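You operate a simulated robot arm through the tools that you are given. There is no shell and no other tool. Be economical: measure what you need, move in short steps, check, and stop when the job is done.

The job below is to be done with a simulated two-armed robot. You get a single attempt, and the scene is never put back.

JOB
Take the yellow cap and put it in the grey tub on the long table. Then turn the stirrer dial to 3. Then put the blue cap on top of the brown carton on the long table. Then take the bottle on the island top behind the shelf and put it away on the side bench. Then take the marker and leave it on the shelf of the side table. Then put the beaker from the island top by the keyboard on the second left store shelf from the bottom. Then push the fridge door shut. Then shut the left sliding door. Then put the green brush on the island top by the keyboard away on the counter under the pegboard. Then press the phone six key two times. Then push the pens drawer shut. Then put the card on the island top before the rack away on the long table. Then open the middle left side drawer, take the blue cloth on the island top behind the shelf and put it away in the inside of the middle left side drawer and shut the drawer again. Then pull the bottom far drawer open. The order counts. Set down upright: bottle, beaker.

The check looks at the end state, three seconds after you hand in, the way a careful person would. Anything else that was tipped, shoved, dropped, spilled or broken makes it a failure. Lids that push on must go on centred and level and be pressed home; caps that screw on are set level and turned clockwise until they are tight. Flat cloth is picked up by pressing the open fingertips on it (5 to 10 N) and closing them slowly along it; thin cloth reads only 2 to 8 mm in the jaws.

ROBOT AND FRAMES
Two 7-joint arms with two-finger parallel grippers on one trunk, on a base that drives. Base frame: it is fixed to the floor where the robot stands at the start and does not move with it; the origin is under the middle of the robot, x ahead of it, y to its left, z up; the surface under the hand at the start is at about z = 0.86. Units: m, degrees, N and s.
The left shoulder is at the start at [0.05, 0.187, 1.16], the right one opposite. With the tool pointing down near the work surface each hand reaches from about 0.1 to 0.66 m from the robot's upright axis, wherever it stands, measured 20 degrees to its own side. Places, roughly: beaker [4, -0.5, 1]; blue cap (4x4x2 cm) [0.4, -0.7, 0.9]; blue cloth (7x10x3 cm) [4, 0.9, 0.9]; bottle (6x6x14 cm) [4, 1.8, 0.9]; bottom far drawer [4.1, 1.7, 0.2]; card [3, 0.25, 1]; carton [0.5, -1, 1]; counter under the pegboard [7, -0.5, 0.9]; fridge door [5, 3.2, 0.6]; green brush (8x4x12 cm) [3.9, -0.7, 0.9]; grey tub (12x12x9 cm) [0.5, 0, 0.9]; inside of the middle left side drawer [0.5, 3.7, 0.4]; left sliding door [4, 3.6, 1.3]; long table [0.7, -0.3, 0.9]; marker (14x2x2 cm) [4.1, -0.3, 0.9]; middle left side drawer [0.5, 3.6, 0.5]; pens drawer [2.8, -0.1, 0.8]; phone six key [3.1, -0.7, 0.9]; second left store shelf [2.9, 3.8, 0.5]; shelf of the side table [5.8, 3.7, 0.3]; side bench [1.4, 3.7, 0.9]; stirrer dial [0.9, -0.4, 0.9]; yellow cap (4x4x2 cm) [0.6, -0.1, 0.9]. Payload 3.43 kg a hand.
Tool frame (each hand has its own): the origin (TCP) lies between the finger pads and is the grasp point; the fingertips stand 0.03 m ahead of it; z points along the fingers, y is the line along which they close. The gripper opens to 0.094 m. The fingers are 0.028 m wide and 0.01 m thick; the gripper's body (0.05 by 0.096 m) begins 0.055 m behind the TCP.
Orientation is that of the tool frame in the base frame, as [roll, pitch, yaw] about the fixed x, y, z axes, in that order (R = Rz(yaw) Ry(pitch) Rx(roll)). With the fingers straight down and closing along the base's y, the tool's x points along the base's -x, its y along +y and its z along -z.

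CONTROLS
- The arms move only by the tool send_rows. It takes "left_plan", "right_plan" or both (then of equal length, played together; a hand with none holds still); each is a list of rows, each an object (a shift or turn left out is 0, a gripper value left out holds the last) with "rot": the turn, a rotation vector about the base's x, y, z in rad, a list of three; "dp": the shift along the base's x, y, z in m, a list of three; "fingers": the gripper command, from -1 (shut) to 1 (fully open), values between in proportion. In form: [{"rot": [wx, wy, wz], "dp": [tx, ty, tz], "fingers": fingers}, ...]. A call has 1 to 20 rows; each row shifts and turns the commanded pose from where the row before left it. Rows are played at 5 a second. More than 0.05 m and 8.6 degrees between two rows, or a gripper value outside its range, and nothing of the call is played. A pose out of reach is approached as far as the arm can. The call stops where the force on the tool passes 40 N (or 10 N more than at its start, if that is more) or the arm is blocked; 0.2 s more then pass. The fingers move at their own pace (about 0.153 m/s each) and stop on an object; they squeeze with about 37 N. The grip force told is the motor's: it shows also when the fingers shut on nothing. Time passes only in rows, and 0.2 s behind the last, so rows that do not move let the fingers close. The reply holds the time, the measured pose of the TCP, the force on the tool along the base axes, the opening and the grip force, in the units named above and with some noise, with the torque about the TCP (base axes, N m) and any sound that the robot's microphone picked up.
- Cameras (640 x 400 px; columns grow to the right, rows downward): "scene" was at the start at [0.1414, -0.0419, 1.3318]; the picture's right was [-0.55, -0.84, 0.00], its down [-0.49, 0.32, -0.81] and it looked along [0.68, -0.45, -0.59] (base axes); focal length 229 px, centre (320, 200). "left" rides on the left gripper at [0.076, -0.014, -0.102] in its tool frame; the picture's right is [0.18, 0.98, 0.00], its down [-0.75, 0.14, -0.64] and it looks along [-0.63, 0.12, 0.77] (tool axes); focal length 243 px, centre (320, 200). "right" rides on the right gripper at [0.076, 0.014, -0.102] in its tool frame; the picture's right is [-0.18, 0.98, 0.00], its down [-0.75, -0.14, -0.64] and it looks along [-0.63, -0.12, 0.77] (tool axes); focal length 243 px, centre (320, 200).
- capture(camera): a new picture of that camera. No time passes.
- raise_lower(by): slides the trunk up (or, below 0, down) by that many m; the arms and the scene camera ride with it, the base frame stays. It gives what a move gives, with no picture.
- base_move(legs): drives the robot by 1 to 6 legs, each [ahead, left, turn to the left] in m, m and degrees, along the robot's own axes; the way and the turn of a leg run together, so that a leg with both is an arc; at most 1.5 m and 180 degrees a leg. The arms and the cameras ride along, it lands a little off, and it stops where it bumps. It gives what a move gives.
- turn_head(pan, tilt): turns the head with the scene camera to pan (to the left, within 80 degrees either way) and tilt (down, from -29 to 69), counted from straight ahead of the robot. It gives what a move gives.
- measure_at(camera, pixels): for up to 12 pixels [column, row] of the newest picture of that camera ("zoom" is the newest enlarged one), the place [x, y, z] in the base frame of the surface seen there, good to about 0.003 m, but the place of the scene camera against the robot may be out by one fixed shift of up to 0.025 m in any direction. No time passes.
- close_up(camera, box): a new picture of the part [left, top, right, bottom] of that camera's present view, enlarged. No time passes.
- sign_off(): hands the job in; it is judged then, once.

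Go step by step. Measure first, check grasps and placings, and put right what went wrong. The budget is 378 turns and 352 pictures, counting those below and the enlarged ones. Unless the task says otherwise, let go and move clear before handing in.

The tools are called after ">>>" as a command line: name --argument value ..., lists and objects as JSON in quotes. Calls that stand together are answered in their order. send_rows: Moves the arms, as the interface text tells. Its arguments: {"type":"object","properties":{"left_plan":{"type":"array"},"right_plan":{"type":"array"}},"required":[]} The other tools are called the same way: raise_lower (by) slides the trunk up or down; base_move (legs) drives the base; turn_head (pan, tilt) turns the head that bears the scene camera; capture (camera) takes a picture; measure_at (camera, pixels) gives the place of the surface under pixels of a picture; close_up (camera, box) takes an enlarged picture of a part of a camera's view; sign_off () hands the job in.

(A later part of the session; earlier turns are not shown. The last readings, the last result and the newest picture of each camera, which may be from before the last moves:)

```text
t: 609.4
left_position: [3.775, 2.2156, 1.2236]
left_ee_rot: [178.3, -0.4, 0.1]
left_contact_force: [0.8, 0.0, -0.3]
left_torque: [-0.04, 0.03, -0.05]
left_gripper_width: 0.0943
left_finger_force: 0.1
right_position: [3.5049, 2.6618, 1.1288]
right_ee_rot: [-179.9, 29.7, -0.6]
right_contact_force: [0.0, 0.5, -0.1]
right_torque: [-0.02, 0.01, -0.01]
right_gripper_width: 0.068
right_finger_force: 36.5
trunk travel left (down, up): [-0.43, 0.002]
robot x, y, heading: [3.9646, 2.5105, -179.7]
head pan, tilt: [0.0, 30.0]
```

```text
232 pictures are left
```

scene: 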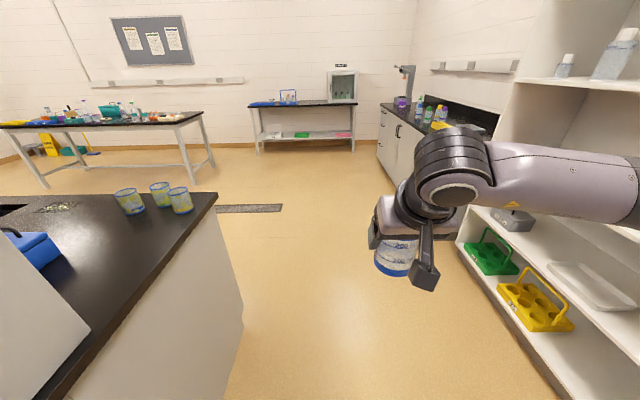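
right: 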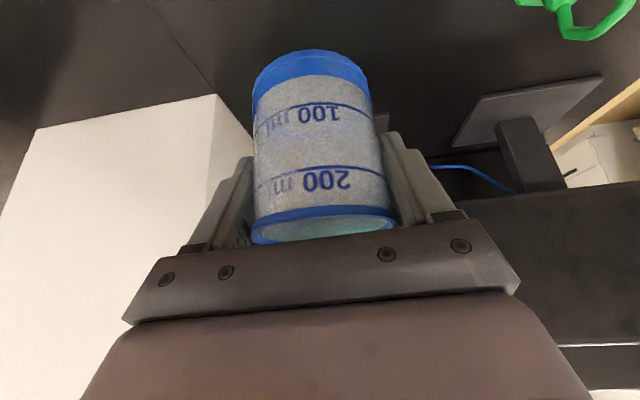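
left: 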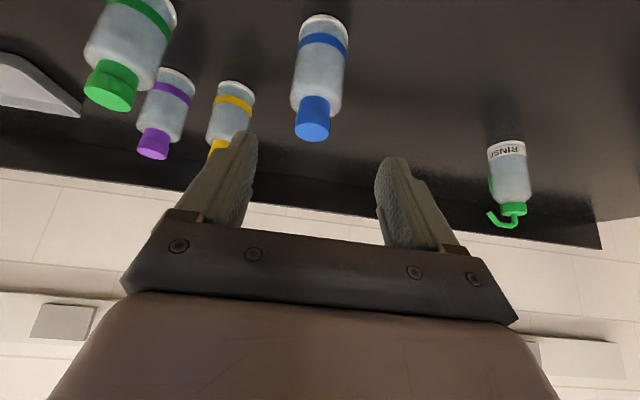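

The left elbow bumped the island's shelf post. I shift right 0.2 m and continue.

>>> base_move --legs '[[-0.05, -0.05, 0], [0, -0.2, 0], [1.1, 0, 0], [0, 0, -90]]'

>>> turn_head --pan 0 --tilt 30

>>> capture --camera "scene"

```text
t: 610.1
left_position: [3.7765, 2.2169, 1.223]
left_ee_rot: [178.2, -0.2, -0.5]
left_contact_force: [-0.6, -0.5, 0.0]
left_torque: [0.04, 0.0, -0.03]
left_gripper_width: 0.0939
left_finger_force: 0.1
right_position: [3.5093, 2.6635, 1.1307]
right_ee_rot: [-179.5, 29.9, -0.6]
right_contact_force: [-0.1, -0.6, -0.9]
right_torque: [0.01, 0.03, -0.02]
right_gripper_width: 0.068
right_finger_force: 36.8
trunk travel left (down, up): [-0.43, 0.002]
robot x, y, heading: [3.9627, 2.5132, 179.7]
head pan, tilt: [0.0, 30.0]
stopped in leg 1: the robot was blocked; the commanded pose is now the measured one
```

```text
t: 610.7
left_position: [3.7756, 2.2156, 1.2241]
left_ee_rot: [178.2, -0.3, -0.2]
left_contact_force: [-0.5, -0.1, -0.7]
left_torque: [0.01, 0.01, -0.01]
left_gripper_width: 0.094
left_finger_force: 0.1
right_position: [3.5074, 2.6619, 1.1307]
right_ee_rot: [-179.7, 29.8, -0.6]
right_contact_force: [-0.8, -0.2, -0.1]
right_torque: [0.0, 0.02, 0.0]
right_gripper_width: 0.0683
right_finger_force: 36.9
trunk travel left (down, up): [-0.43, 0.002]
robot x, y, heading: [3.9628, 2.5145, 180.0]
head pan, tilt: [0.0, 30.0]
```

```text
231 pictures are left
```

scene: 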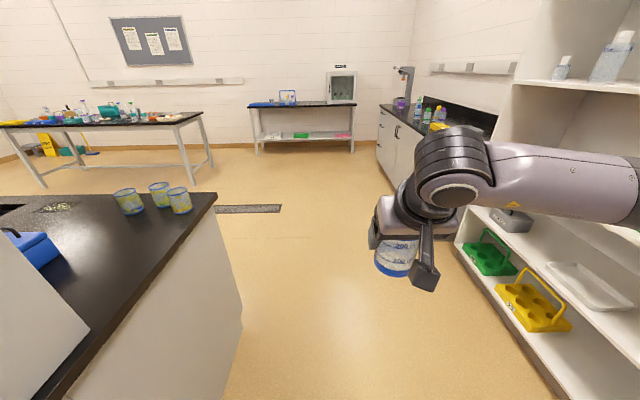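

>>> turn_head --pan 78 --tilt 35

>>> capture --camera "scene"

>>> turn_head --pan -75 --tilt 35

>>> capture --camera "scene"

```text
t: 612.2
left_position: [3.776, 2.217, 1.2232]
left_ee_rot: [178.2, -0.4, -0.2]
left_contact_force: [0.3, 0.1, -0.1]
left_torque: [0.02, -0.01, -0.01]
left_gripper_width: 0.0939
left_finger_force: 0.0
right_position: [3.5074, 2.6624, 1.1292]
right_ee_rot: [-179.7, 29.8, -0.5]
right_contact_force: [0.7, 0.2, -1.4]
right_torque: [-0.04, -0.02, 0.01]
right_gripper_width: 0.0684
right_finger_force: 36.9
trunk travel left (down, up): [-0.43, 0.002]
robot x, y, heading: [3.9632, 2.5146, -180.0]
head pan, tilt: [78.0, 35.0]
```

```text
230 pictures are left
```

scene: 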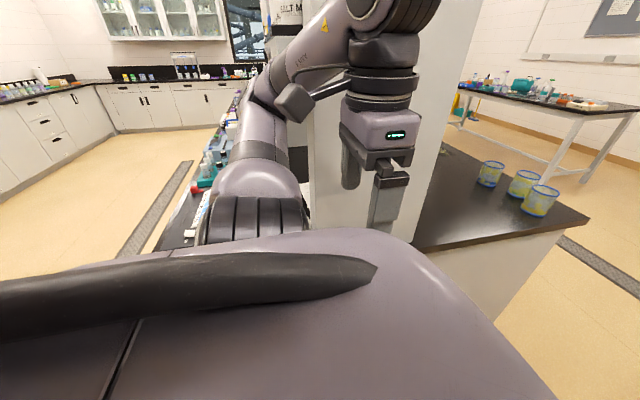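

```text
t: 614.6
left_position: [3.7752, 2.2159, 1.2239]
left_ee_rot: [178.3, -0.3, -0.2]
left_contact_force: [0.2, 0.1, -0.1]
left_torque: [-0.02, 0.01, -0.02]
left_gripper_width: 0.0941
left_finger_force: 0.1
right_position: [3.5076, 2.6617, 1.1305]
right_ee_rot: [-179.7, 29.9, -0.5]
right_contact_force: [-0.2, 0.6, 0.2]
right_torque: [-0.02, 0.02, -0.01]
right_gripper_width: 0.068
right_finger_force: 37.4
trunk travel left (down, up): [-0.43, 0.002]
robot x, y, heading: [3.9638, 2.5127, -180.1]
head pan, tilt: [-75.0, 35.0]
```

```text
229 pictures are left
```

scene: 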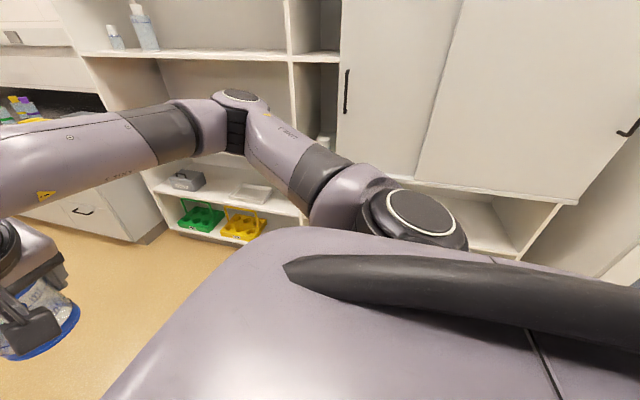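

The left elbow presses on the shelf post. I first pull the left hand inward/right to unload it, then move the base away.

>>> send_rows --left_plan '[{"dp": [0.02, 0.02, 0]}, {"dp": [0.02, 0.03, 0]}, {"dp": [0.0, 0.03, 0]}, {}]'

>>> base_move --legs '[[0, -0.2, 0]]'

```text
t: 615.8
left_position: [3.8408, 2.2712, 1.2279]
left_ee_rot: [-178.9, 1.6, 1.9]
left_contact_force: [-0.6, -0.3, -0.3]
left_torque: [-0.02, -0.04, 0.03]
left_gripper_width: 0.0939
left_finger_force: 0.1
left hand out of reach, approached as far as the arm can: row 2
right_position: [3.5263, 2.6376, 1.1433]
right_ee_rot: [-178.3, 31.0, 1.0]
right_contact_force: [0.3, 0.4, -1.3]
right_torque: [0.02, 0.05, -0.03]
right_gripper_width: 0.068
right_finger_force: 36.4
trunk travel left (down, up): [-0.43, 0.002]
robot x, y, heading: [3.9646, 2.5086, -179.0]
head pan, tilt: [-75.0, 35.0]
stopped in row 4 (left hand): the arm was blocked; the commanded pose is now the measured one
```

```text
t: 616.7
left_position: [3.8368, 2.2813, 1.2262]
left_ee_rot: [-178.2, 2.1, 2.5]
left_contact_force: [0.0, -0.1, 0.0]
left_torque: [-0.01, 0.0, 0.01]
left_gripper_width: 0.094
left_finger_force: 0.0
right_position: [3.5212, 2.6466, 1.1397]
right_ee_rot: [-178.2, 30.6, 1.4]
right_contact_force: [0.4, -0.5, -0.1]
right_torque: [-0.01, 0.01, 0.03]
right_gripper_width: 0.068
right_finger_force: 36.4
trunk travel left (down, up): [-0.43, 0.002]
robot x, y, heading: [3.97, 2.5235, -178.7]
head pan, tilt: [-75.0, 35.0]
stopped in leg 1: the robot was blocked; the commanded pose is now the measured one
```

>>> base_move --legs '[[-0.05, 0, 0]]'

>>> base_move --legs '[[0, -0.1, 0]]'

>>> turn_head --pan 60 --tilt 50

>>> capture --camera "scene"

```text
t: 617.6
left_position: [3.8754, 2.2852, 1.2247]
left_ee_rot: [-178.4, 1.0, 2.0]
left_contact_force: [0.4, 0.2, -0.1]
left_torque: [0.0, 0.05, 0.02]
left_gripper_width: 0.094
left_finger_force: 0.0
right_position: [3.5627, 2.6506, 1.1347]
right_ee_rot: [-178.1, 30.1, 1.1]
right_contact_force: [0.3, 0.1, -0.2]
right_torque: [0.01, 0.04, -0.02]
right_gripper_width: 0.068
right_finger_force: 37.1
trunk travel left (down, up): [-0.43, 0.002]
robot x, y, heading: [4.014, 2.5264, -178.9]
head pan, tilt: [-75.0, 35.0]
```

```text
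t: 619.2
left_position: [3.8732, 2.3855, 1.2245]
left_ee_rot: [-178.7, 0.9, 2.1]
left_contact_force: [-0.1, 0.7, -0.5]
left_torque: [-0.01, -0.03, -0.05]
left_gripper_width: 0.094
left_finger_force: 0.1
right_position: [3.5603, 2.7513, 1.1352]
right_ee_rot: [-178.2, 30.0, 1.0]
right_contact_force: [0.8, 0.1, -0.8]
right_torque: [-0.02, 0.0, -0.01]
right_gripper_width: 0.068
right_finger_force: 37.1
trunk travel left (down, up): [-0.43, 0.002]
robot x, y, heading: [4.0114, 2.6276, -179.0]
head pan, tilt: [-75.0, 35.0]
```

```text
t: 621.4
left_position: [3.8725, 2.3854, 1.226]
left_ee_rot: [-178.5, 0.8, 2.1]
left_contact_force: [-0.3, 0.0, 0.1]
left_torque: [0.01, 0.02, -0.01]
left_gripper_width: 0.0939
left_finger_force: 0.1
right_position: [3.56, 2.752, 1.1348]
right_ee_rot: [-178.2, 30.0, 1.1]
right_contact_force: [-0.2, -0.8, -0.8]
right_torque: [0.04, -0.02, -0.01]
right_gripper_width: 0.068
right_finger_force: 37.1
trunk travel left (down, up): [-0.43, 0.002]
robot x, y, heading: [4.0163, 2.6293, -179.1]
head pan, tilt: [60.0, 50.0]
```

```text
228 pictures are left
```

scene: 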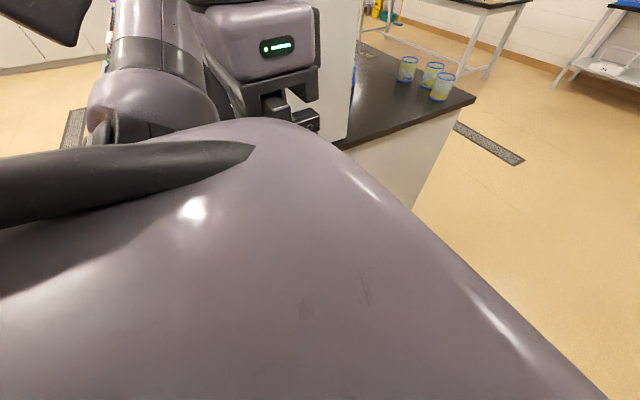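

Freed. I continue at y≈2.72 to x≈2.9 and turn to face the shelves.

>>> base_move --legs '[[0, -0.09, -1], [1.1, 0, 0], [0, 0, -90]]'

>>> turn_head --pan 0 --tilt 30

>>> capture --camera "scene"

```text
t: 631.9
left_position: [2.6821, 2.8654, 1.2243]
left_ee_rot: [-178.5, 1.0, -89.5]
left_contact_force: [-0.5, -0.3, -0.1]
left_torque: [-0.02, 0.0, -0.02]
left_gripper_width: 0.0939
left_finger_force: 0.0
right_position: [3.0562, 3.1686, 1.1333]
right_ee_rot: [-178.1, 29.9, -90.3]
right_contact_force: [0.4, -0.2, 0.3]
right_torque: [0.01, -0.03, 0.01]
right_gripper_width: 0.0683
right_finger_force: 36.7
trunk travel left (down, up): [-0.43, 0.002]
robot x, y, heading: [2.9215, 2.7177, 89.4]
head pan, tilt: [60.0, 50.0]
```

```text
t: 633.2
left_position: [2.6821, 2.8658, 1.225]
left_ee_rot: [-178.5, 0.9, -89.4]
left_contact_force: [-0.2, -0.3, 0.1]
left_torque: [0.0, -0.01, -0.01]
left_gripper_width: 0.0941
left_finger_force: 0.0
right_position: [3.0553, 3.1681, 1.1341]
right_ee_rot: [-178.3, 30.0, -90.4]
right_contact_force: [-0.1, -0.6, -0.4]
right_torque: [0.0, -0.02, -0.03]
right_gripper_width: 0.0679
right_finger_force: 37.0
trunk travel left (down, up): [-0.43, 0.002]
robot x, y, heading: [2.9204, 2.7167, 89.7]
head pan, tilt: [0.0, 30.0]
```

```text
227 pictures are left
```

scene: 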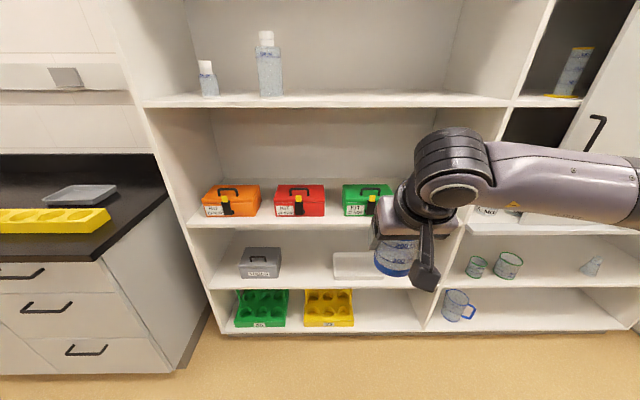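

>>> measure_at --camera "scene" --pixels '[[305, 275], [305, 255], [280, 275], [335, 275], [305, 288], [300, 225], [425, 285], [215, 285], [305, 328], [260, 262], [360, 265], [400, 280]]'

>>> close_up --camera "scene" --box '[200, 170, 450, 340]'

```text
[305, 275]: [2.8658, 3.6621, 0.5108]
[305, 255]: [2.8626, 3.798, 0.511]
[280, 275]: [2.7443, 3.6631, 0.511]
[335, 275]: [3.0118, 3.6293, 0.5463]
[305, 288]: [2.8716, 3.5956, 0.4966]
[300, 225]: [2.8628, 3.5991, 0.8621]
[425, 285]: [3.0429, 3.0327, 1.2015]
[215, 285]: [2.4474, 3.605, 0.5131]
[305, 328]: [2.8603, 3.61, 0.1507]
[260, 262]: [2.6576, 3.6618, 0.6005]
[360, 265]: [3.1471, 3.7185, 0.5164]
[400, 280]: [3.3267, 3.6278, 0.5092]
```

```text
2.35 times, centred on (325, 255) of scene
```

zoom: 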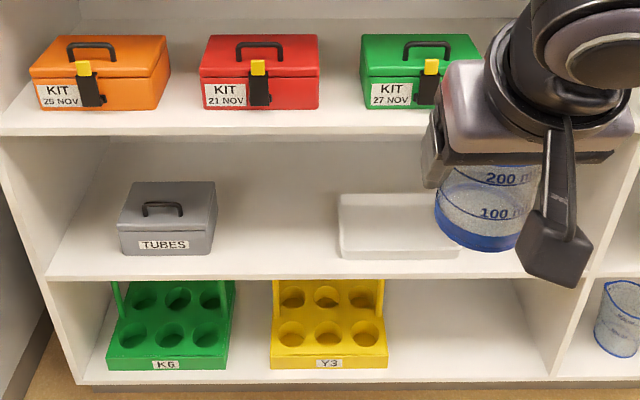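

Second shelf: surface z≈0.50, front y≈3.60, free gap x≈2.75–3.0. I strafe left, lower the trunk, and lower the arm in free space.

>>> base_move --legs '[[0, 0.24, 0]]'

>>> raise_lower --by -0.3

>>> send_rows --right_plan '[{"dp": [0.04, 0, 0]}, {"dp": [0.04, 0, -0.02]}, {"dp": [0.04, 0.01, -0.02]}, {"dp": [0.02, 0.01, -0.04]}, {"dp": [0, 0, -0.045]}, {"dp": [0, 0, -0.045]}, {"dp": [0, 0, -0.045]}, {}]'

```text
t: 635.9
left_position: [2.4425, 2.8674, 1.224]
left_ee_rot: [-178.5, 0.9, -89.4]
left_contact_force: [-0.9, -0.7, 0.3]
left_torque: [0.0, 0.0, -0.01]
left_gripper_width: 0.0942
left_finger_force: 0.1
right_position: [2.8161, 3.1706, 1.1336]
right_ee_rot: [-178.2, 30.0, -90.3]
right_contact_force: [0.1, -0.1, -0.5]
right_torque: [0.02, 0.03, 0.0]
right_gripper_width: 0.0683
right_finger_force: 37.0
trunk travel left (down, up): [-0.43, 0.002]
robot x, y, heading: [2.682, 2.7222, 89.4]
head pan, tilt: [0.0, 30.0]
```

```text
t: 638.9
left_position: [2.4431, 2.8683, 0.925]
left_ee_rot: [-178.5, 0.9, -89.4]
left_contact_force: [0.2, -0.4, 0.7]
left_torque: [0.0, 0.05, -0.02]
left_gripper_width: 0.094
left_finger_force: 0.2
right_position: [2.8162, 3.1697, 0.8329]
right_ee_rot: [-178.1, 30.0, -90.3]
right_contact_force: [0.3, -0.8, 0.4]
right_torque: [0.01, 0.0, 0.01]
right_gripper_width: 0.068
right_finger_force: 37.0
trunk travel left (down, up): [-0.13, 0.302]
robot x, y, heading: [2.6809, 2.7179, 89.4]
head pan, tilt: [0.0, 30.0]
```

```text
t: 640.7
left_position: [2.4427, 2.8677, 0.9257]
left_ee_rot: [-178.6, 0.9, -89.4]
left_contact_force: [0.2, -0.4, -0.1]
left_torque: [0.0, -0.03, 0.02]
left_gripper_width: 0.0938
left_finger_force: 0.0
right_position: [2.9562, 3.1894, 0.6203]
right_ee_rot: [-178.3, 30.0, -90.4]
right_contact_force: [0.4, -0.5, -0.1]
right_torque: [0.01, -0.02, -0.03]
right_gripper_width: 0.0681
right_finger_force: 37.4
trunk travel left (down, up): [-0.13, 0.302]
robot x, y, heading: [2.6824, 2.72, 89.4]
head pan, tilt: [0.0, 30.0]
```

>>> send_rows --right_plan '[{"dp": [-0.03, 0.03, 0]}, {"dp": [-0.03, 0.03, 0]}, {"dp": [-0.028, 0.02, 0]}, {}]'

>>> base_move --legs '[[0.2, 0, 0.5]]'

>>> turn_head --pan -15 --tilt 45

>>> capture --camera "scene"

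>>> capture --camera "right"

```text
t: 641.7
left_position: [2.4423, 2.868, 0.9256]
left_ee_rot: [-178.5, 0.8, -89.5]
left_contact_force: [-0.1, -0.4, 1.4]
left_torque: [0.02, -0.01, -0.02]
left_gripper_width: 0.0941
left_finger_force: 0.1
right_position: [2.8691, 3.2702, 0.6207]
right_ee_rot: [-178.3, 30.0, -90.3]
right_contact_force: [-0.4, 0.8, 0.4]
right_torque: [0.01, 0.03, 0.03]
right_gripper_width: 0.068
right_finger_force: 37.3
trunk travel left (down, up): [-0.13, 0.302]
robot x, y, heading: [2.677, 2.7174, 89.3]
head pan, tilt: [0.0, 30.0]
```

```text
t: 643.3
left_position: [2.4429, 3.0638, 0.9248]
left_ee_rot: [-178.5, 0.9, -88.9]
left_contact_force: [0.2, -0.4, 0.4]
left_torque: [0.01, -0.02, 0.0]
left_gripper_width: 0.0939
left_finger_force: 0.2
right_position: [2.8658, 3.4687, 0.6211]
right_ee_rot: [-178.2, 30.0, -89.9]
right_contact_force: [0.2, -0.1, -0.7]
right_torque: [-0.01, -0.01, 0.0]
right_gripper_width: 0.0681
right_finger_force: 37.2
trunk travel left (down, up): [-0.13, 0.302]
robot x, y, heading: [2.6822, 2.9163, 89.8]
head pan, tilt: [0.0, 30.0]
```

```text
t: 644.0
left_position: [2.4416, 3.0635, 0.925]
left_ee_rot: [-178.6, 0.9, -88.9]
left_contact_force: [-0.5, 0.1, -0.6]
left_torque: [-0.02, -0.01, 0.03]
left_gripper_width: 0.094
left_finger_force: 0.1
right_position: [2.866, 3.47, 0.6207]
right_ee_rot: [-178.2, 30.0, -90.0]
right_contact_force: [0.0, 1.0, -0.4]
right_torque: [0.0, 0.0, -0.02]
right_gripper_width: 0.0681
right_finger_force: 36.8
trunk travel left (down, up): [-0.13, 0.302]
robot x, y, heading: [2.6874, 2.9211, 89.9]
head pan, tilt: [-15.0, 45.0]
```

```text
225 pictures are left
```

scene: 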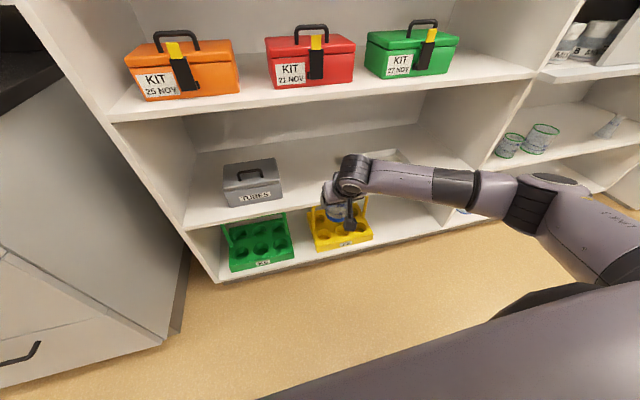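

```text
224 pictures are left
```

right: 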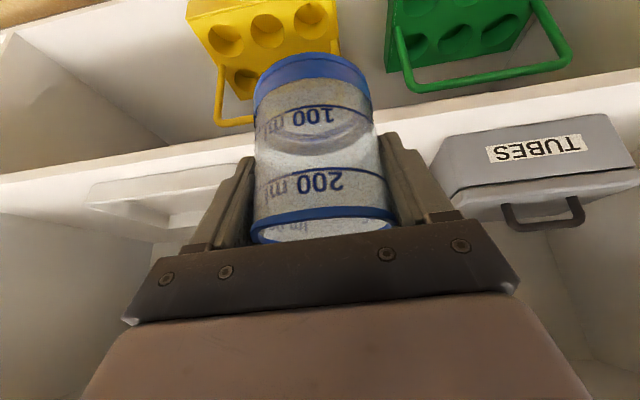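

>>> measure_at --camera "right" --pixels '[[200, 160], [420, 130], [215, 180], [450, 160], [165, 195], [440, 175], [400, 125]]'

>>> measure_at --camera "scene" --pixels '[[320, 90], [320, 100], [270, 210], [310, 180], [355, 165], [540, 180], [470, 180]]'

```text
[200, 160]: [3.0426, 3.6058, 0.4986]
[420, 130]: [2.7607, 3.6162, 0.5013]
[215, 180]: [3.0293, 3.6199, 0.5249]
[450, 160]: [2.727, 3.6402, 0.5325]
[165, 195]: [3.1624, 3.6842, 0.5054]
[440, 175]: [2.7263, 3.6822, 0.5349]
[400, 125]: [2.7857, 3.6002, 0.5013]
```

```text
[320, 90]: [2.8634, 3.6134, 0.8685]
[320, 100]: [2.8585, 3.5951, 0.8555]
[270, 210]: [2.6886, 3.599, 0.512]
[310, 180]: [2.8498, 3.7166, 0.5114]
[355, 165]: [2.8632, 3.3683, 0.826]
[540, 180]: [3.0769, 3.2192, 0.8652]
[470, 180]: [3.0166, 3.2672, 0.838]
```

>>> send_rows --right_plan '[{"dp": [0.005, 0, -0.018]}, {"dp": [0.005, 0, -0.018]}, {}]'

>>> base_move --legs '[[0.2, 0, 0]]'

>>> capture --camera "right"

>>> capture --camera "scene"

```text
t: 644.8
left_position: [2.4424, 3.0625, 0.9252]
left_ee_rot: [-178.6, 0.9, -88.9]
left_contact_force: [0.0, -0.7, 0.3]
left_torque: [0.02, 0.05, 0.0]
left_gripper_width: 0.0939
left_finger_force: 0.0
right_position: [2.8762, 3.4689, 0.5842]
right_ee_rot: [-178.2, 30.0, -89.9]
right_contact_force: [0.1, 0.2, -0.6]
right_torque: [0.04, -0.01, -0.01]
right_gripper_width: 0.0682
right_finger_force: 36.5
trunk travel left (down, up): [-0.13, 0.302]
robot x, y, heading: [2.6836, 2.9144, 90.2]
head pan, tilt: [-15.0, 45.0]
```

```text
t: 646.4
left_position: [2.4428, 3.2628, 0.9258]
left_ee_rot: [-178.5, 0.9, -89.2]
left_contact_force: [0.8, 0.4, 0.6]
left_torque: [0.01, -0.01, -0.03]
left_gripper_width: 0.0941
left_finger_force: 0.1
right_position: [2.8781, 3.6674, 0.5853]
right_ee_rot: [-178.2, 30.0, -90.0]
right_contact_force: [-0.2, 0.2, -0.4]
right_torque: [0.03, -0.02, 0.02]
right_gripper_width: 0.0684
right_finger_force: 37.4
trunk travel left (down, up): [-0.13, 0.302]
robot x, y, heading: [2.6831, 3.1168, 89.8]
head pan, tilt: [-15.0, 45.0]
```

```text
223 pictures are left
```

right: 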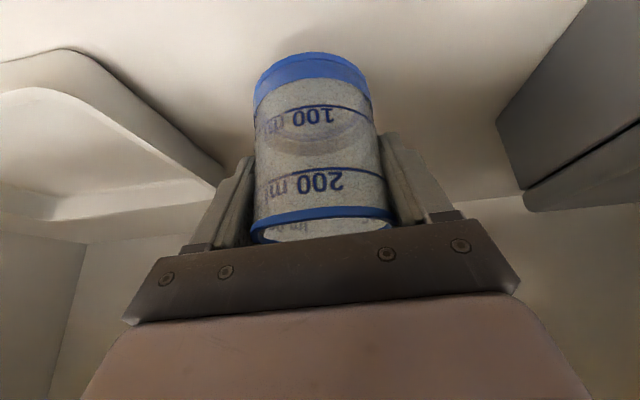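

```text
222 pictures are left
```

scene: 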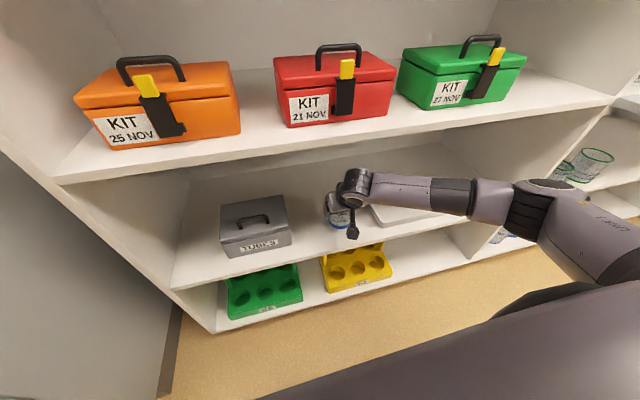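

>>> send_rows --right_plan '[{"dp": [0, 0, -0.012]}, {"dp": [0, 0, -0.006]}, {"dp": [0, 0, -0.003]}, {}]'

```text
t: 647.4
left_position: [2.4431, 3.2627, 0.9243]
left_ee_rot: [-178.5, 0.8, -89.1]
left_contact_force: [0.0, -0.8, -0.1]
left_torque: [-0.01, 0.0, -0.01]
left_gripper_width: 0.0941
left_finger_force: 0.0
right_position: [2.8777, 3.6679, 0.5636]
right_ee_rot: [-178.2, 29.9, -90.0]
right_contact_force: [0.5, 0.4, -1.4]
right_torque: [-0.01, 0.0, 0.0]
right_gripper_width: 0.0682
right_finger_force: 36.8
trunk travel left (down, up): [-0.13, 0.302]
robot x, y, heading: [2.6826, 3.1184, 89.7]
head pan, tilt: [-15.0, 45.0]
```

>>> send_rows --right_plan '[{"dp": [0, 0, -0.002]}, {"dp": [0, 0, -0.002]}, {}]'

```text
t: 648.2
left_position: [2.4447, 3.2622, 0.9252]
left_ee_rot: [-178.6, 1.0, -89.0]
left_contact_force: [-0.3, -0.5, -0.5]
left_torque: [0.02, 0.02, 0.0]
left_gripper_width: 0.0941
left_finger_force: 0.0
right_position: [2.8782, 3.6682, 0.5598]
right_ee_rot: [-178.3, 30.1, -90.0]
right_contact_force: [0.2, -0.3, 3.8]
right_torque: [-0.03, 0.08, 0.01]
right_gripper_width: 0.0682
right_finger_force: 37.0
trunk travel left (down, up): [-0.13, 0.302]
robot x, y, heading: [2.6814, 3.1131, 90.0]
head pan, tilt: [-15.0, 45.0]
```

Contact made. I open and back straight out with the base.

>>> send_rows --right_plan '[{"fingers": 0.6}, {"fingers": 0.8}, {"fingers": 1}, {}]'

>>> base_move --legs '[[-0.3, 0, 0]]'

>>> capture --camera "right"

>>> capture --camera "scene"

```text
t: 649.2
left_position: [2.4437, 3.2625, 0.9256]
left_ee_rot: [-178.6, 0.9, -89.1]
left_contact_force: [-0.6, 1.3, -0.2]
left_torque: [0.03, 0.0, 0.07]
left_gripper_width: 0.0937
left_finger_force: 0.0
right_position: [2.8778, 3.6671, 0.5595]
right_ee_rot: [-178.2, 30.0, -90.0]
right_contact_force: [-0.3, 1.1, 0.0]
right_torque: [0.01, 0.01, -0.02]
right_gripper_width: 0.0941
right_finger_force: 0.0
trunk travel left (down, up): [-0.13, 0.302]
robot x, y, heading: [2.6815, 3.1162, 89.8]
head pan, tilt: [-15.0, 45.0]
```

```text
t: 651.3
left_position: [2.4423, 2.9627, 0.9248]
left_ee_rot: [-178.5, 0.9, -89.0]
left_contact_force: [-0.1, -0.1, -0.2]
left_torque: [0.05, -0.04, 0.01]
left_gripper_width: 0.0937
left_finger_force: 0.1
right_position: [2.8766, 3.3689, 0.5594]
right_ee_rot: [-178.2, 30.1, -90.1]
right_contact_force: [-0.3, 0.3, -0.6]
right_torque: [0.0, 0.0, 0.02]
right_gripper_width: 0.0941
right_finger_force: 0.0
trunk travel left (down, up): [-0.13, 0.302]
robot x, y, heading: [2.6798, 2.8168, 89.8]
head pan, tilt: [-15.0, 45.0]
```

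```text
221 pictures are left
```

right: 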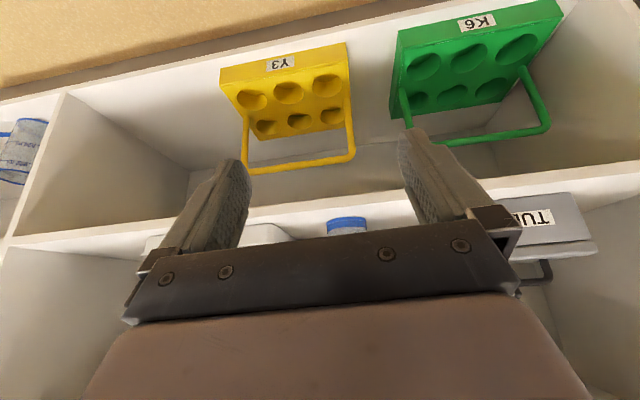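

```text
220 pictures are left
```

scene: 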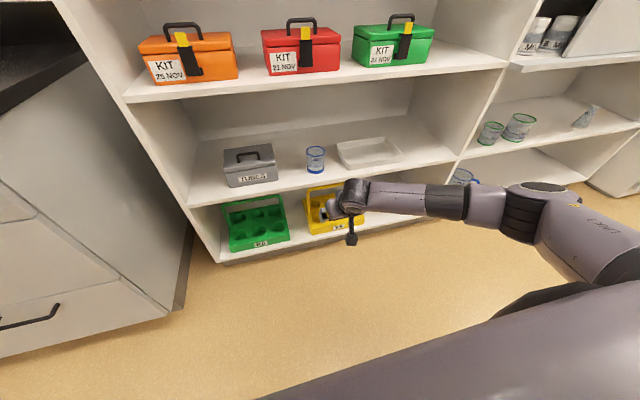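

Beaker stands on the second shelf. Before the fridge, I convert the left arm to the elbow-down posture too (out to the side and down).

>>> send_rows --left_plan '[{"dp": [-0.04, 0, 0]}, {"dp": [-0.04, 0.01, 0]}, {"dp": [-0.04, 0.01, 0]}, {"dp": [-0.04, 0.01, 0]}, {"dp": [-0.04, 0.01, -0.02]}, {"dp": [-0.03, 0.01, -0.03]}, {"dp": [-0.02, 0.01, -0.04]}, {"dp": [0, 0.01, -0.045]}, {"dp": [0, 0.01, -0.045]}, {"dp": [0, 0.01, -0.045]}, {"dp": [0, 0.01, -0.045]}, {"dp": [0, 0, -0.045]}, {"dp": [0, 0, -0.045]}, {"dp": [0, 0, -0.045]}, {}]'

>>> send_rows --left_plan '[{"dp": [0.0, 0.03, 0.03]}, {"dp": [0.0, 0.03, 0.03]}, {"dp": [0.03, 0.02, 0.03]}, {"dp": [0.03, 0.02, 0.03]}, {"dp": [0.03, 0.02, 0.03]}, {"dp": [0.03, 0.0, 0.035]}, {"dp": [0.03, 0.0, 0.035]}, {"dp": [0.03, 0, 0.04]}, {"dp": [0, 0, 0.04]}, {"dp": [0, 0, 0.04]}, {"dp": [0, 0, 0.04]}, {}]'

```text
t: 654.5
left_position: [2.2798, 3.1124, 0.5038]
left_ee_rot: [-178.5, 1.0, -89.0]
left_contact_force: [-0.7, -0.3, 0.0]
left_torque: [0.0, 0.02, -0.03]
left_gripper_width: 0.0937
left_finger_force: 0.1
left hand out of reach, approached as far as the arm can: row 2, 3, 4, 5, 6
right_position: [2.8753, 3.3684, 0.5595]
right_ee_rot: [-178.2, 30.0, -89.9]
right_contact_force: [0.8, 0.2, 0.0]
right_torque: [-0.01, 0.01, -0.01]
right_gripper_width: 0.0939
right_finger_force: 0.1
trunk travel left (down, up): [-0.13, 0.302]
robot x, y, heading: [2.6788, 2.8188, 89.7]
head pan, tilt: [-15.0, 45.0]
```

```text
t: 657.1
left_position: [2.4607, 3.2327, 0.8851]
left_ee_rot: [-178.5, 0.8, -89.0]
left_contact_force: [-0.5, 0.0, -0.2]
left_torque: [0.03, 0.02, 0.0]
left_gripper_width: 0.0939
left_finger_force: 0.0
right_position: [2.877, 3.3694, 0.5595]
right_ee_rot: [-178.2, 30.0, -90.0]
right_contact_force: [-0.5, 0.4, -0.3]
right_torque: [-0.02, -0.04, 0.0]
right_gripper_width: 0.0938
right_finger_force: 0.0
trunk travel left (down, up): [-0.13, 0.302]
robot x, y, heading: [2.6838, 2.8196, 89.8]
head pan, tilt: [-15.0, 45.0]
```

Now the fridge door: hinge ≈(4.84,3.47), tip ≈(5.23,3.05). I close the right fingers, raise the trunk a bit, and drive to face the fridge.

>>> send_rows --right_plan '[{"fingers": -1}, {}, {}]'

>>> raise_lower --by 0.15

>>> base_move --legs '[[-0.32, 0, 0], [0, -1.5, 0], [0, -0.75, 0]]'

>>> turn_head --pan -10 --tilt 30

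>>> capture --camera "scene"

```text
t: 657.9
left_position: [2.4604, 3.2333, 0.8851]
left_ee_rot: [-178.6, 0.9, -89.0]
left_contact_force: [0.2, 0.7, -0.1]
left_torque: [0.02, 0.01, 0.0]
left_gripper_width: 0.0942
left_finger_force: 0.2
right_position: [2.8759, 3.3686, 0.559]
right_ee_rot: [-178.2, 30.0, -90.0]
right_contact_force: [-0.3, 0.5, 0.4]
right_torque: [0.02, 0.03, -0.03]
right_gripper_width: 0.0
right_finger_force: 33.2
trunk travel left (down, up): [-0.13, 0.302]
robot x, y, heading: [2.6797, 2.8158, 89.7]
head pan, tilt: [-15.0, 45.0]
```

```text
t: 659.6
left_position: [2.4604, 3.2325, 1.0332]
left_ee_rot: [-178.5, 0.9, -89.0]
left_contact_force: [0.7, 0.7, -0.1]
left_torque: [0.01, 0.03, -0.02]
left_gripper_width: 0.094
left_finger_force: 0.0
right_position: [2.8763, 3.3689, 0.7094]
right_ee_rot: [-178.2, 30.1, -90.0]
right_contact_force: [0.3, 0.3, 1.1]
right_torque: [0.0, 0.01, 0.01]
right_gripper_width: 0.0002
right_finger_force: 32.5
trunk travel left (down, up): [-0.28, 0.152]
robot x, y, heading: [2.6828, 2.8164, 90.0]
head pan, tilt: [-15.0, 45.0]
```

```text
t: 681.2
left_position: [4.7043, 2.9107, 1.0346]
left_ee_rot: [-178.6, 0.9, -88.9]
left_contact_force: [-0.3, 0.2, -0.5]
left_torque: [0.0, 0.01, 0.04]
left_gripper_width: 0.0943
left_finger_force: 0.0
right_position: [5.1198, 3.047, 0.7084]
right_ee_rot: [-178.3, 30.0, -89.9]
right_contact_force: [-0.6, 0.9, 0.0]
right_torque: [0.0, 0.0, -0.03]
right_gripper_width: 0.0002
right_finger_force: 33.0
trunk travel left (down, up): [-0.28, 0.152]
robot x, y, heading: [4.9266, 2.4968, 90.1]
head pan, tilt: [-15.0, 45.0]
```

```text
t: 682.0
left_position: [4.7036, 2.9107, 1.0348]
left_ee_rot: [-178.5, 1.0, -88.9]
left_contact_force: [0.0, 0.3, -0.2]
left_torque: [0.0, -0.01, 0.03]
left_gripper_width: 0.0941
left_finger_force: 0.1
right_position: [5.1192, 3.0468, 0.7095]
right_ee_rot: [-178.2, 29.9, -89.9]
right_contact_force: [-0.9, 0.3, 0.0]
right_torque: [-0.02, -0.01, -0.01]
right_gripper_width: 0.0001
right_finger_force: 32.5
trunk travel left (down, up): [-0.28, 0.152]
robot x, y, heading: [4.9273, 2.4955, 89.9]
head pan, tilt: [-10.0, 30.0]
```

```text
219 pictures are left
```

scene: 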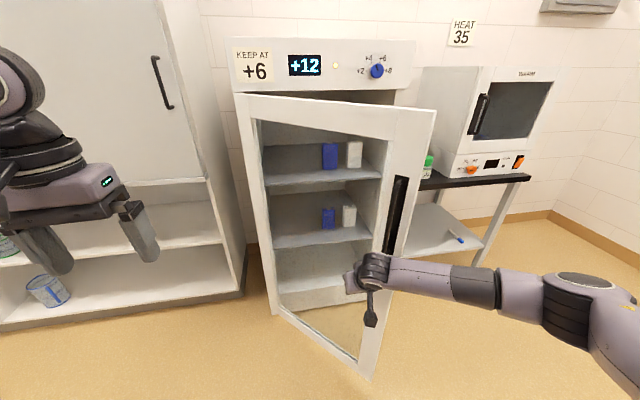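

>>> measure_at --camera "scene" --pixels '[[375, 330], [365, 350], [400, 200], [420, 150], [270, 280], [350, 330], [395, 250], [360, 275]]'

```text
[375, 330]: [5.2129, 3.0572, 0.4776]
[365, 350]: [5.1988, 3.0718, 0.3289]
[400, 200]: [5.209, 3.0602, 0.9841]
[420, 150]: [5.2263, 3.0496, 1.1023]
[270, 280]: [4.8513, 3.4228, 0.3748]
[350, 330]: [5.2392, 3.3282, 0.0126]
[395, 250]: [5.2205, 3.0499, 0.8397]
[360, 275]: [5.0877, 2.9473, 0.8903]
```

>>> base_move --legs '[[0, -0.06, 0], [0.15, -0.04, 0], [0.12, -0.06, 0]]'

>>> capture --camera "scene"

```text
t: 685.1
left_position: [4.8631, 3.1777, 1.0338]
left_ee_rot: [-178.6, 0.9, -88.8]
left_contact_force: [0.1, 0.7, 0.4]
left_torque: [0.01, 0.02, 0.01]
left_gripper_width: 0.0941
left_finger_force: 0.1
right_position: [5.2782, 3.3156, 0.71]
right_ee_rot: [-178.1, 30.0, -89.7]
right_contact_force: [0.5, 1.0, 0.1]
right_torque: [0.03, 0.02, -0.01]
right_gripper_width: 0.0003
right_finger_force: 33.0
trunk travel left (down, up): [-0.28, 0.152]
robot x, y, heading: [5.0848, 2.7615, 90.1]
head pan, tilt: [-10.0, 30.0]
```

```text
218 pictures are left
```

scene: 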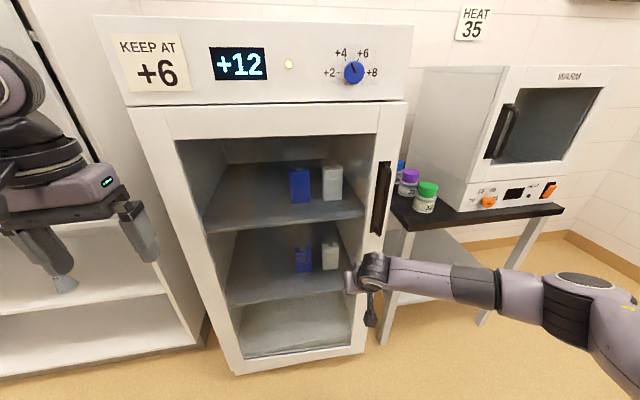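

The door swung nearly shut. I push further with the arm until it resists.

>>> send_rows --right_plan '[{"dp": [0.01, 0.025, 0]}, {"dp": [0.01, 0.025, 0]}, {"dp": [0.01, 0.025, 0]}, {"dp": [0.01, 0.02, 0]}, {"dp": [0, 0.02, 0]}, {"dp": [0, 0.02, 0]}, {}]'

>>> capture --camera "scene"

```text
t: 686.2
left_position: [4.8633, 3.1769, 1.0355]
left_ee_rot: [-178.5, 1.0, -88.9]
left_contact_force: [-1.3, 0.8, 0.0]
left_torque: [-0.06, -0.03, -0.01]
left_gripper_width: 0.0942
left_finger_force: 0.1
right_position: [5.3164, 3.4188, 0.7104]
right_ee_rot: [-178.3, 29.2, -90.1]
right_contact_force: [-1.2, -12.5, 7.8]
right_torque: [-0.02, -0.1, -0.07]
right_gripper_width: 0.0
right_finger_force: 32.9
trunk travel left (down, up): [-0.28, 0.152]
robot x, y, heading: [5.0859, 2.7644, 89.9]
head pan, tilt: [-10.0, 30.0]
stopped in row 5 (right hand): the force on the tool passed its limit at 49 N (the readings are from after the stop); the commanded pose is now the measured one
```

```text
217 pictures are left
```

scene: 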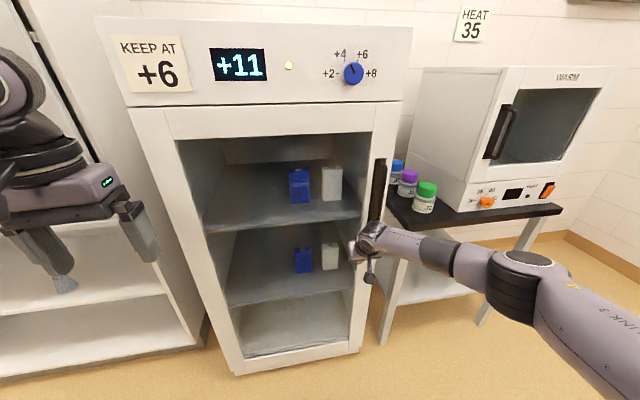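

The door is shut (display dropped to +11). I retract and go look at the sliding doors.

>>> send_rows --right_plan '[{"dp": [-0.01, -0.04, 0]}, {"dp": [-0.01, -0.04, 0]}, {"dp": [-0.01, -0.03, 0]}]'

>>> base_move --legs '[[-0.16, 0, 0], [0, 0.85, 0]]'

>>> turn_head --pan 0 --tilt 15

>>> capture --camera "scene"

```text
t: 687.0
left_position: [4.8637, 3.1793, 1.0351]
left_ee_rot: [-178.7, 0.9, -88.9]
left_contact_force: [1.0, -0.4, 0.5]
left_torque: [-0.02, 0.02, 0.02]
left_gripper_width: 0.094
left_finger_force: 0.1
right_position: [5.2888, 3.3087, 0.7072]
right_ee_rot: [-178.1, 29.1, -90.1]
right_contact_force: [-1.0, 0.2, 0.6]
right_torque: [0.0, 0.05, 0.02]
right_gripper_width: 0.0
right_finger_force: 32.6
trunk travel left (down, up): [-0.28, 0.152]
robot x, y, heading: [5.0879, 2.7658, 89.7]
head pan, tilt: [-10.0, 30.0]
```

```text
t: 695.9
left_position: [4.0078, 3.0142, 1.034]
left_ee_rot: [-178.5, 0.9, -88.6]
left_contact_force: [-0.1, 0.2, 0.7]
left_torque: [-0.03, 0.01, -0.02]
left_gripper_width: 0.094
left_finger_force: 0.0
right_position: [4.4335, 3.1487, 0.7092]
right_ee_rot: [-178.2, 29.3, -89.7]
right_contact_force: [-0.1, 0.5, 0.3]
right_torque: [-0.01, 0.01, 0.0]
right_gripper_width: 0.0002
right_finger_force: 32.7
trunk travel left (down, up): [-0.28, 0.152]
robot x, y, heading: [4.2323, 2.6006, 90.2]
head pan, tilt: [-10.0, 30.0]
```

```text
t: 696.7
left_position: [4.0086, 3.0141, 1.0352]
left_ee_rot: [-178.5, 0.8, -88.5]
left_contact_force: [-0.3, -0.1, 0.0]
left_torque: [0.01, -0.01, 0.02]
left_gripper_width: 0.094
left_finger_force: 0.1
right_position: [4.4338, 3.1485, 0.7076]
right_ee_rot: [-178.1, 29.2, -89.7]
right_contact_force: [0.6, -0.2, -0.3]
right_torque: [-0.01, -0.03, 0.0]
right_gripper_width: 0.0001
right_finger_force: 32.9
trunk travel left (down, up): [-0.28, 0.152]
robot x, y, heading: [4.2336, 2.5989, 90.4]
head pan, tilt: [0.0, 15.0]
```

```text
216 pictures are left
```

scene: 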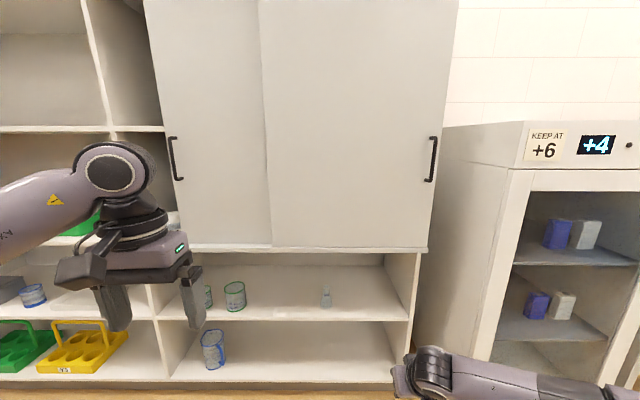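

>>> measure_at --camera "scene" --pixels '[[172, 145], [177, 178], [190, 160], [150, 60], [185, 230], [125, 60], [160, 128], [225, 150], [300, 150], [262, 100], [140, 190], [430, 160]]'

>>> close_up --camera "scene" --box '[70, 20, 310, 260]'

```text
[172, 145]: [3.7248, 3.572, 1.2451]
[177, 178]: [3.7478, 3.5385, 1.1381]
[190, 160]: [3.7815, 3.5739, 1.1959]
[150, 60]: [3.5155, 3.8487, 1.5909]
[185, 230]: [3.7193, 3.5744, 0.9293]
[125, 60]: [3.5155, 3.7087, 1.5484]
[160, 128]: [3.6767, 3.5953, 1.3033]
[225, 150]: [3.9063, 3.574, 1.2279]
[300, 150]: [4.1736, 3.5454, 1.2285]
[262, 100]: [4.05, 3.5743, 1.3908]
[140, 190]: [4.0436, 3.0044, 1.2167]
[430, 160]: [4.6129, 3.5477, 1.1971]
```

```text
1.67 times, centred on (190, 140) of scene
```

zoom: 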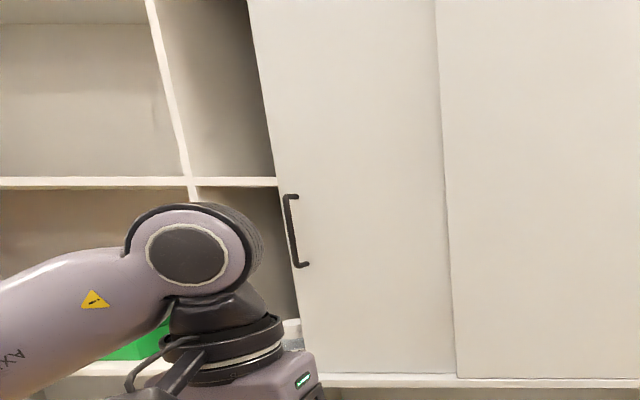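

Left door's edge is at x≈3.70, handle bar at x≈3.735 (z 1.13–1.25), and the opening begins at x≈3.51, so it must slide ≈0.19 m left. I pull the right hand back, close and tilt the left hand, and reposition.

>>> send_rows --right_plan '[{"dp": [0, -0.045, 0]}, {"dp": [0, -0.045, 0]}, {"dp": [0, -0.045, 0]}, {"dp": [0, -0.045, 0]}, {"dp": [0, -0.045, 0]}, {}]' --left_plan '[{"rot": [0.135, 0, 0], "fingers": -1}, {"rot": [0.135, 0, 0]}, {"rot": [0.135, 0, 0]}, {"rot": [0.135, 0, 0]}, {"rot": [0.135, 0, 0]}, {}]'

>>> raise_lower --by 0.13

>>> base_move --legs '[[0, 0.36, 0], [0.35, 0, 0]]'

>>> capture --camera "left"

>>> turn_head --pan 10 --tilt 15

>>> capture --camera "scene"

```text
t: 698.1
left_position: [4.0079, 3.0139, 1.0341]
left_ee_rot: [-177.2, 39.7, -88.2]
left_contact_force: [-0.3, 0.0, -0.6]
left_torque: [0.05, 0.0, -0.01]
left_gripper_width: 0.0001
left_finger_force: 33.0
right_position: [4.4349, 2.9247, 0.7096]
right_ee_rot: [-178.1, 29.2, -89.6]
right_contact_force: [0.0, -0.6, -0.7]
right_torque: [0.02, -0.01, -0.01]
right_gripper_width: 0.0
right_finger_force: 32.8
trunk travel left (down, up): [-0.28, 0.152]
robot x, y, heading: [4.2328, 2.6018, 90.1]
head pan, tilt: [0.0, 15.0]
```

```text
t: 699.7
left_position: [4.0078, 3.0158, 1.1633]
left_ee_rot: [-177.4, 39.4, -88.2]
left_contact_force: [-0.1, -0.4, 0.4]
left_torque: [-0.02, 0.0, 0.02]
left_gripper_width: 0.0
left_finger_force: 33.0
right_position: [4.4337, 2.9243, 0.8398]
right_ee_rot: [-178.3, 29.2, -89.7]
right_contact_force: [-0.9, -0.2, 0.9]
right_torque: [-0.02, 0.01, 0.0]
right_gripper_width: 0.0
right_finger_force: 33.0
trunk travel left (down, up): [-0.41, 0.022]
robot x, y, heading: [4.2357, 2.6005, 90.2]
head pan, tilt: [0.0, 15.0]
```

```text
t: 705.3
left_position: [3.6462, 3.3616, 1.1637]
left_ee_rot: [-177.4, 39.5, -88.3]
left_contact_force: [0.3, 0.7, 0.6]
left_torque: [-0.04, -0.01, -0.02]
left_gripper_width: 0.0001
left_finger_force: 32.9
right_position: [4.0713, 3.2709, 0.8388]
right_ee_rot: [-178.1, 29.2, -89.7]
right_contact_force: [0.4, 0.1, -0.7]
right_torque: [0.0, -0.04, 0.0]
right_gripper_width: 0.0001
right_finger_force: 33.3
trunk travel left (down, up): [-0.41, 0.022]
robot x, y, heading: [3.8697, 2.9494, 90.5]
head pan, tilt: [0.0, 15.0]
```

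```text
214 pictures are left
```

left: 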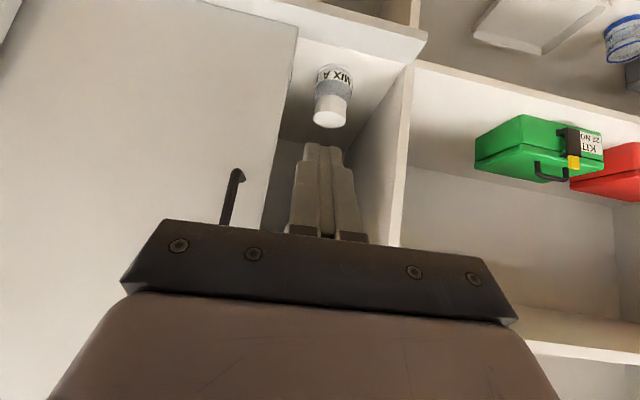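

```text
t: 706.0
left_position: [3.6467, 3.3609, 1.1646]
left_ee_rot: [-177.4, 39.6, -88.1]
left_contact_force: [0.4, -0.3, 0.4]
left_torque: [-0.01, -0.01, 0.0]
left_gripper_width: 0.0
left_finger_force: 33.5
right_position: [4.0711, 3.271, 0.8388]
right_ee_rot: [-178.1, 29.2, -89.7]
right_contact_force: [-0.4, 0.0, 0.4]
right_torque: [-0.03, -0.01, 0.04]
right_gripper_width: 0.0002
right_finger_force: 33.2
trunk travel left (down, up): [-0.41, 0.022]
robot x, y, heading: [3.8696, 2.9438, 90.2]
head pan, tilt: [10.0, 15.0]
```

```text
213 pictures are left
```

scene: 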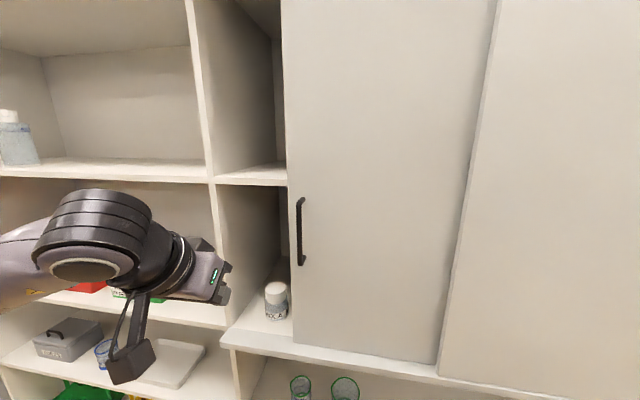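

>>> measure_at --camera "left" --pixels '[[237, 175], [230, 200], [226, 218], [200, 180], [280, 130], [265, 200], [390, 200], [405, 100], [330, 110]]'

>>> measure_at --camera "scene" --pixels '[[300, 202], [302, 260], [300, 230], [288, 230], [215, 220], [228, 220], [330, 230]]'

```text
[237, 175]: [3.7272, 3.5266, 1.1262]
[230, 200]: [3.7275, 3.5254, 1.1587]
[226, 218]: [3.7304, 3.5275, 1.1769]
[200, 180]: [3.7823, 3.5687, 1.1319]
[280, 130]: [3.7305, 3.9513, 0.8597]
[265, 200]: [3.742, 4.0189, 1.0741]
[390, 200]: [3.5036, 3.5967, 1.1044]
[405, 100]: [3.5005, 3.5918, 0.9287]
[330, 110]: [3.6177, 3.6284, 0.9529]
```

```text
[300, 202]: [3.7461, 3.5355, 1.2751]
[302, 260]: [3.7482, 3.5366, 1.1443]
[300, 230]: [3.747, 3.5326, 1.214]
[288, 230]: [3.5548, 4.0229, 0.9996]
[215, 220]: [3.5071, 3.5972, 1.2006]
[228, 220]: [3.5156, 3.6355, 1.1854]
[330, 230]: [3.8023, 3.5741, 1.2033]
```

>>> send_rows --left_plan '[{"dp": [0.038, 0, 0.0125]}, {"dp": [0.038, 0, 0.0125]}, {"dp": [0.038, 0, 0.0125]}, {"dp": [0.038, 0, 0.0125]}, {"dp": [0, 0.042, 0]}, {"dp": [0, 0.042, 0]}, {"dp": [0, 0.042, 0]}, {"dp": [0, 0.042, 0]}, {}]'

>>> capture --camera "scene"

```text
t: 708.0
left_position: [3.7979, 3.5286, 1.2141]
left_ee_rot: [-177.4, 39.6, -88.2]
left_contact_force: [0.5, -0.1, -0.3]
left_torque: [-0.01, 0.0, -0.02]
left_gripper_width: 0.0003
left_finger_force: 32.9
right_position: [4.0723, 3.2701, 0.8391]
right_ee_rot: [-178.0, 29.2, -89.7]
right_contact_force: [0.0, 0.4, -0.2]
right_torque: [0.0, 0.02, -0.01]
right_gripper_width: 0.0001
right_finger_force: 32.6
trunk travel left (down, up): [-0.41, 0.022]
robot x, y, heading: [3.87, 2.95, 90.6]
head pan, tilt: [10.0, 15.0]
```

```text
212 pictures are left
```

scene: 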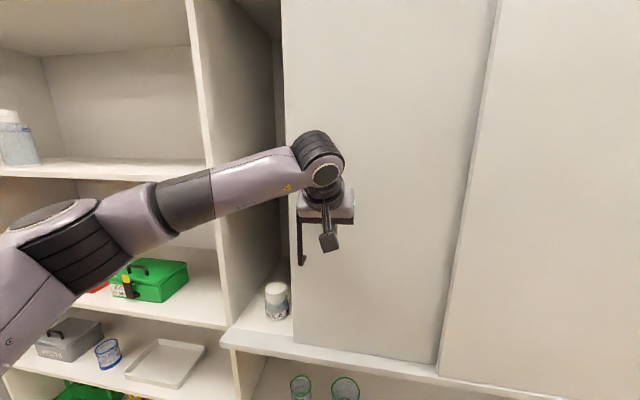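

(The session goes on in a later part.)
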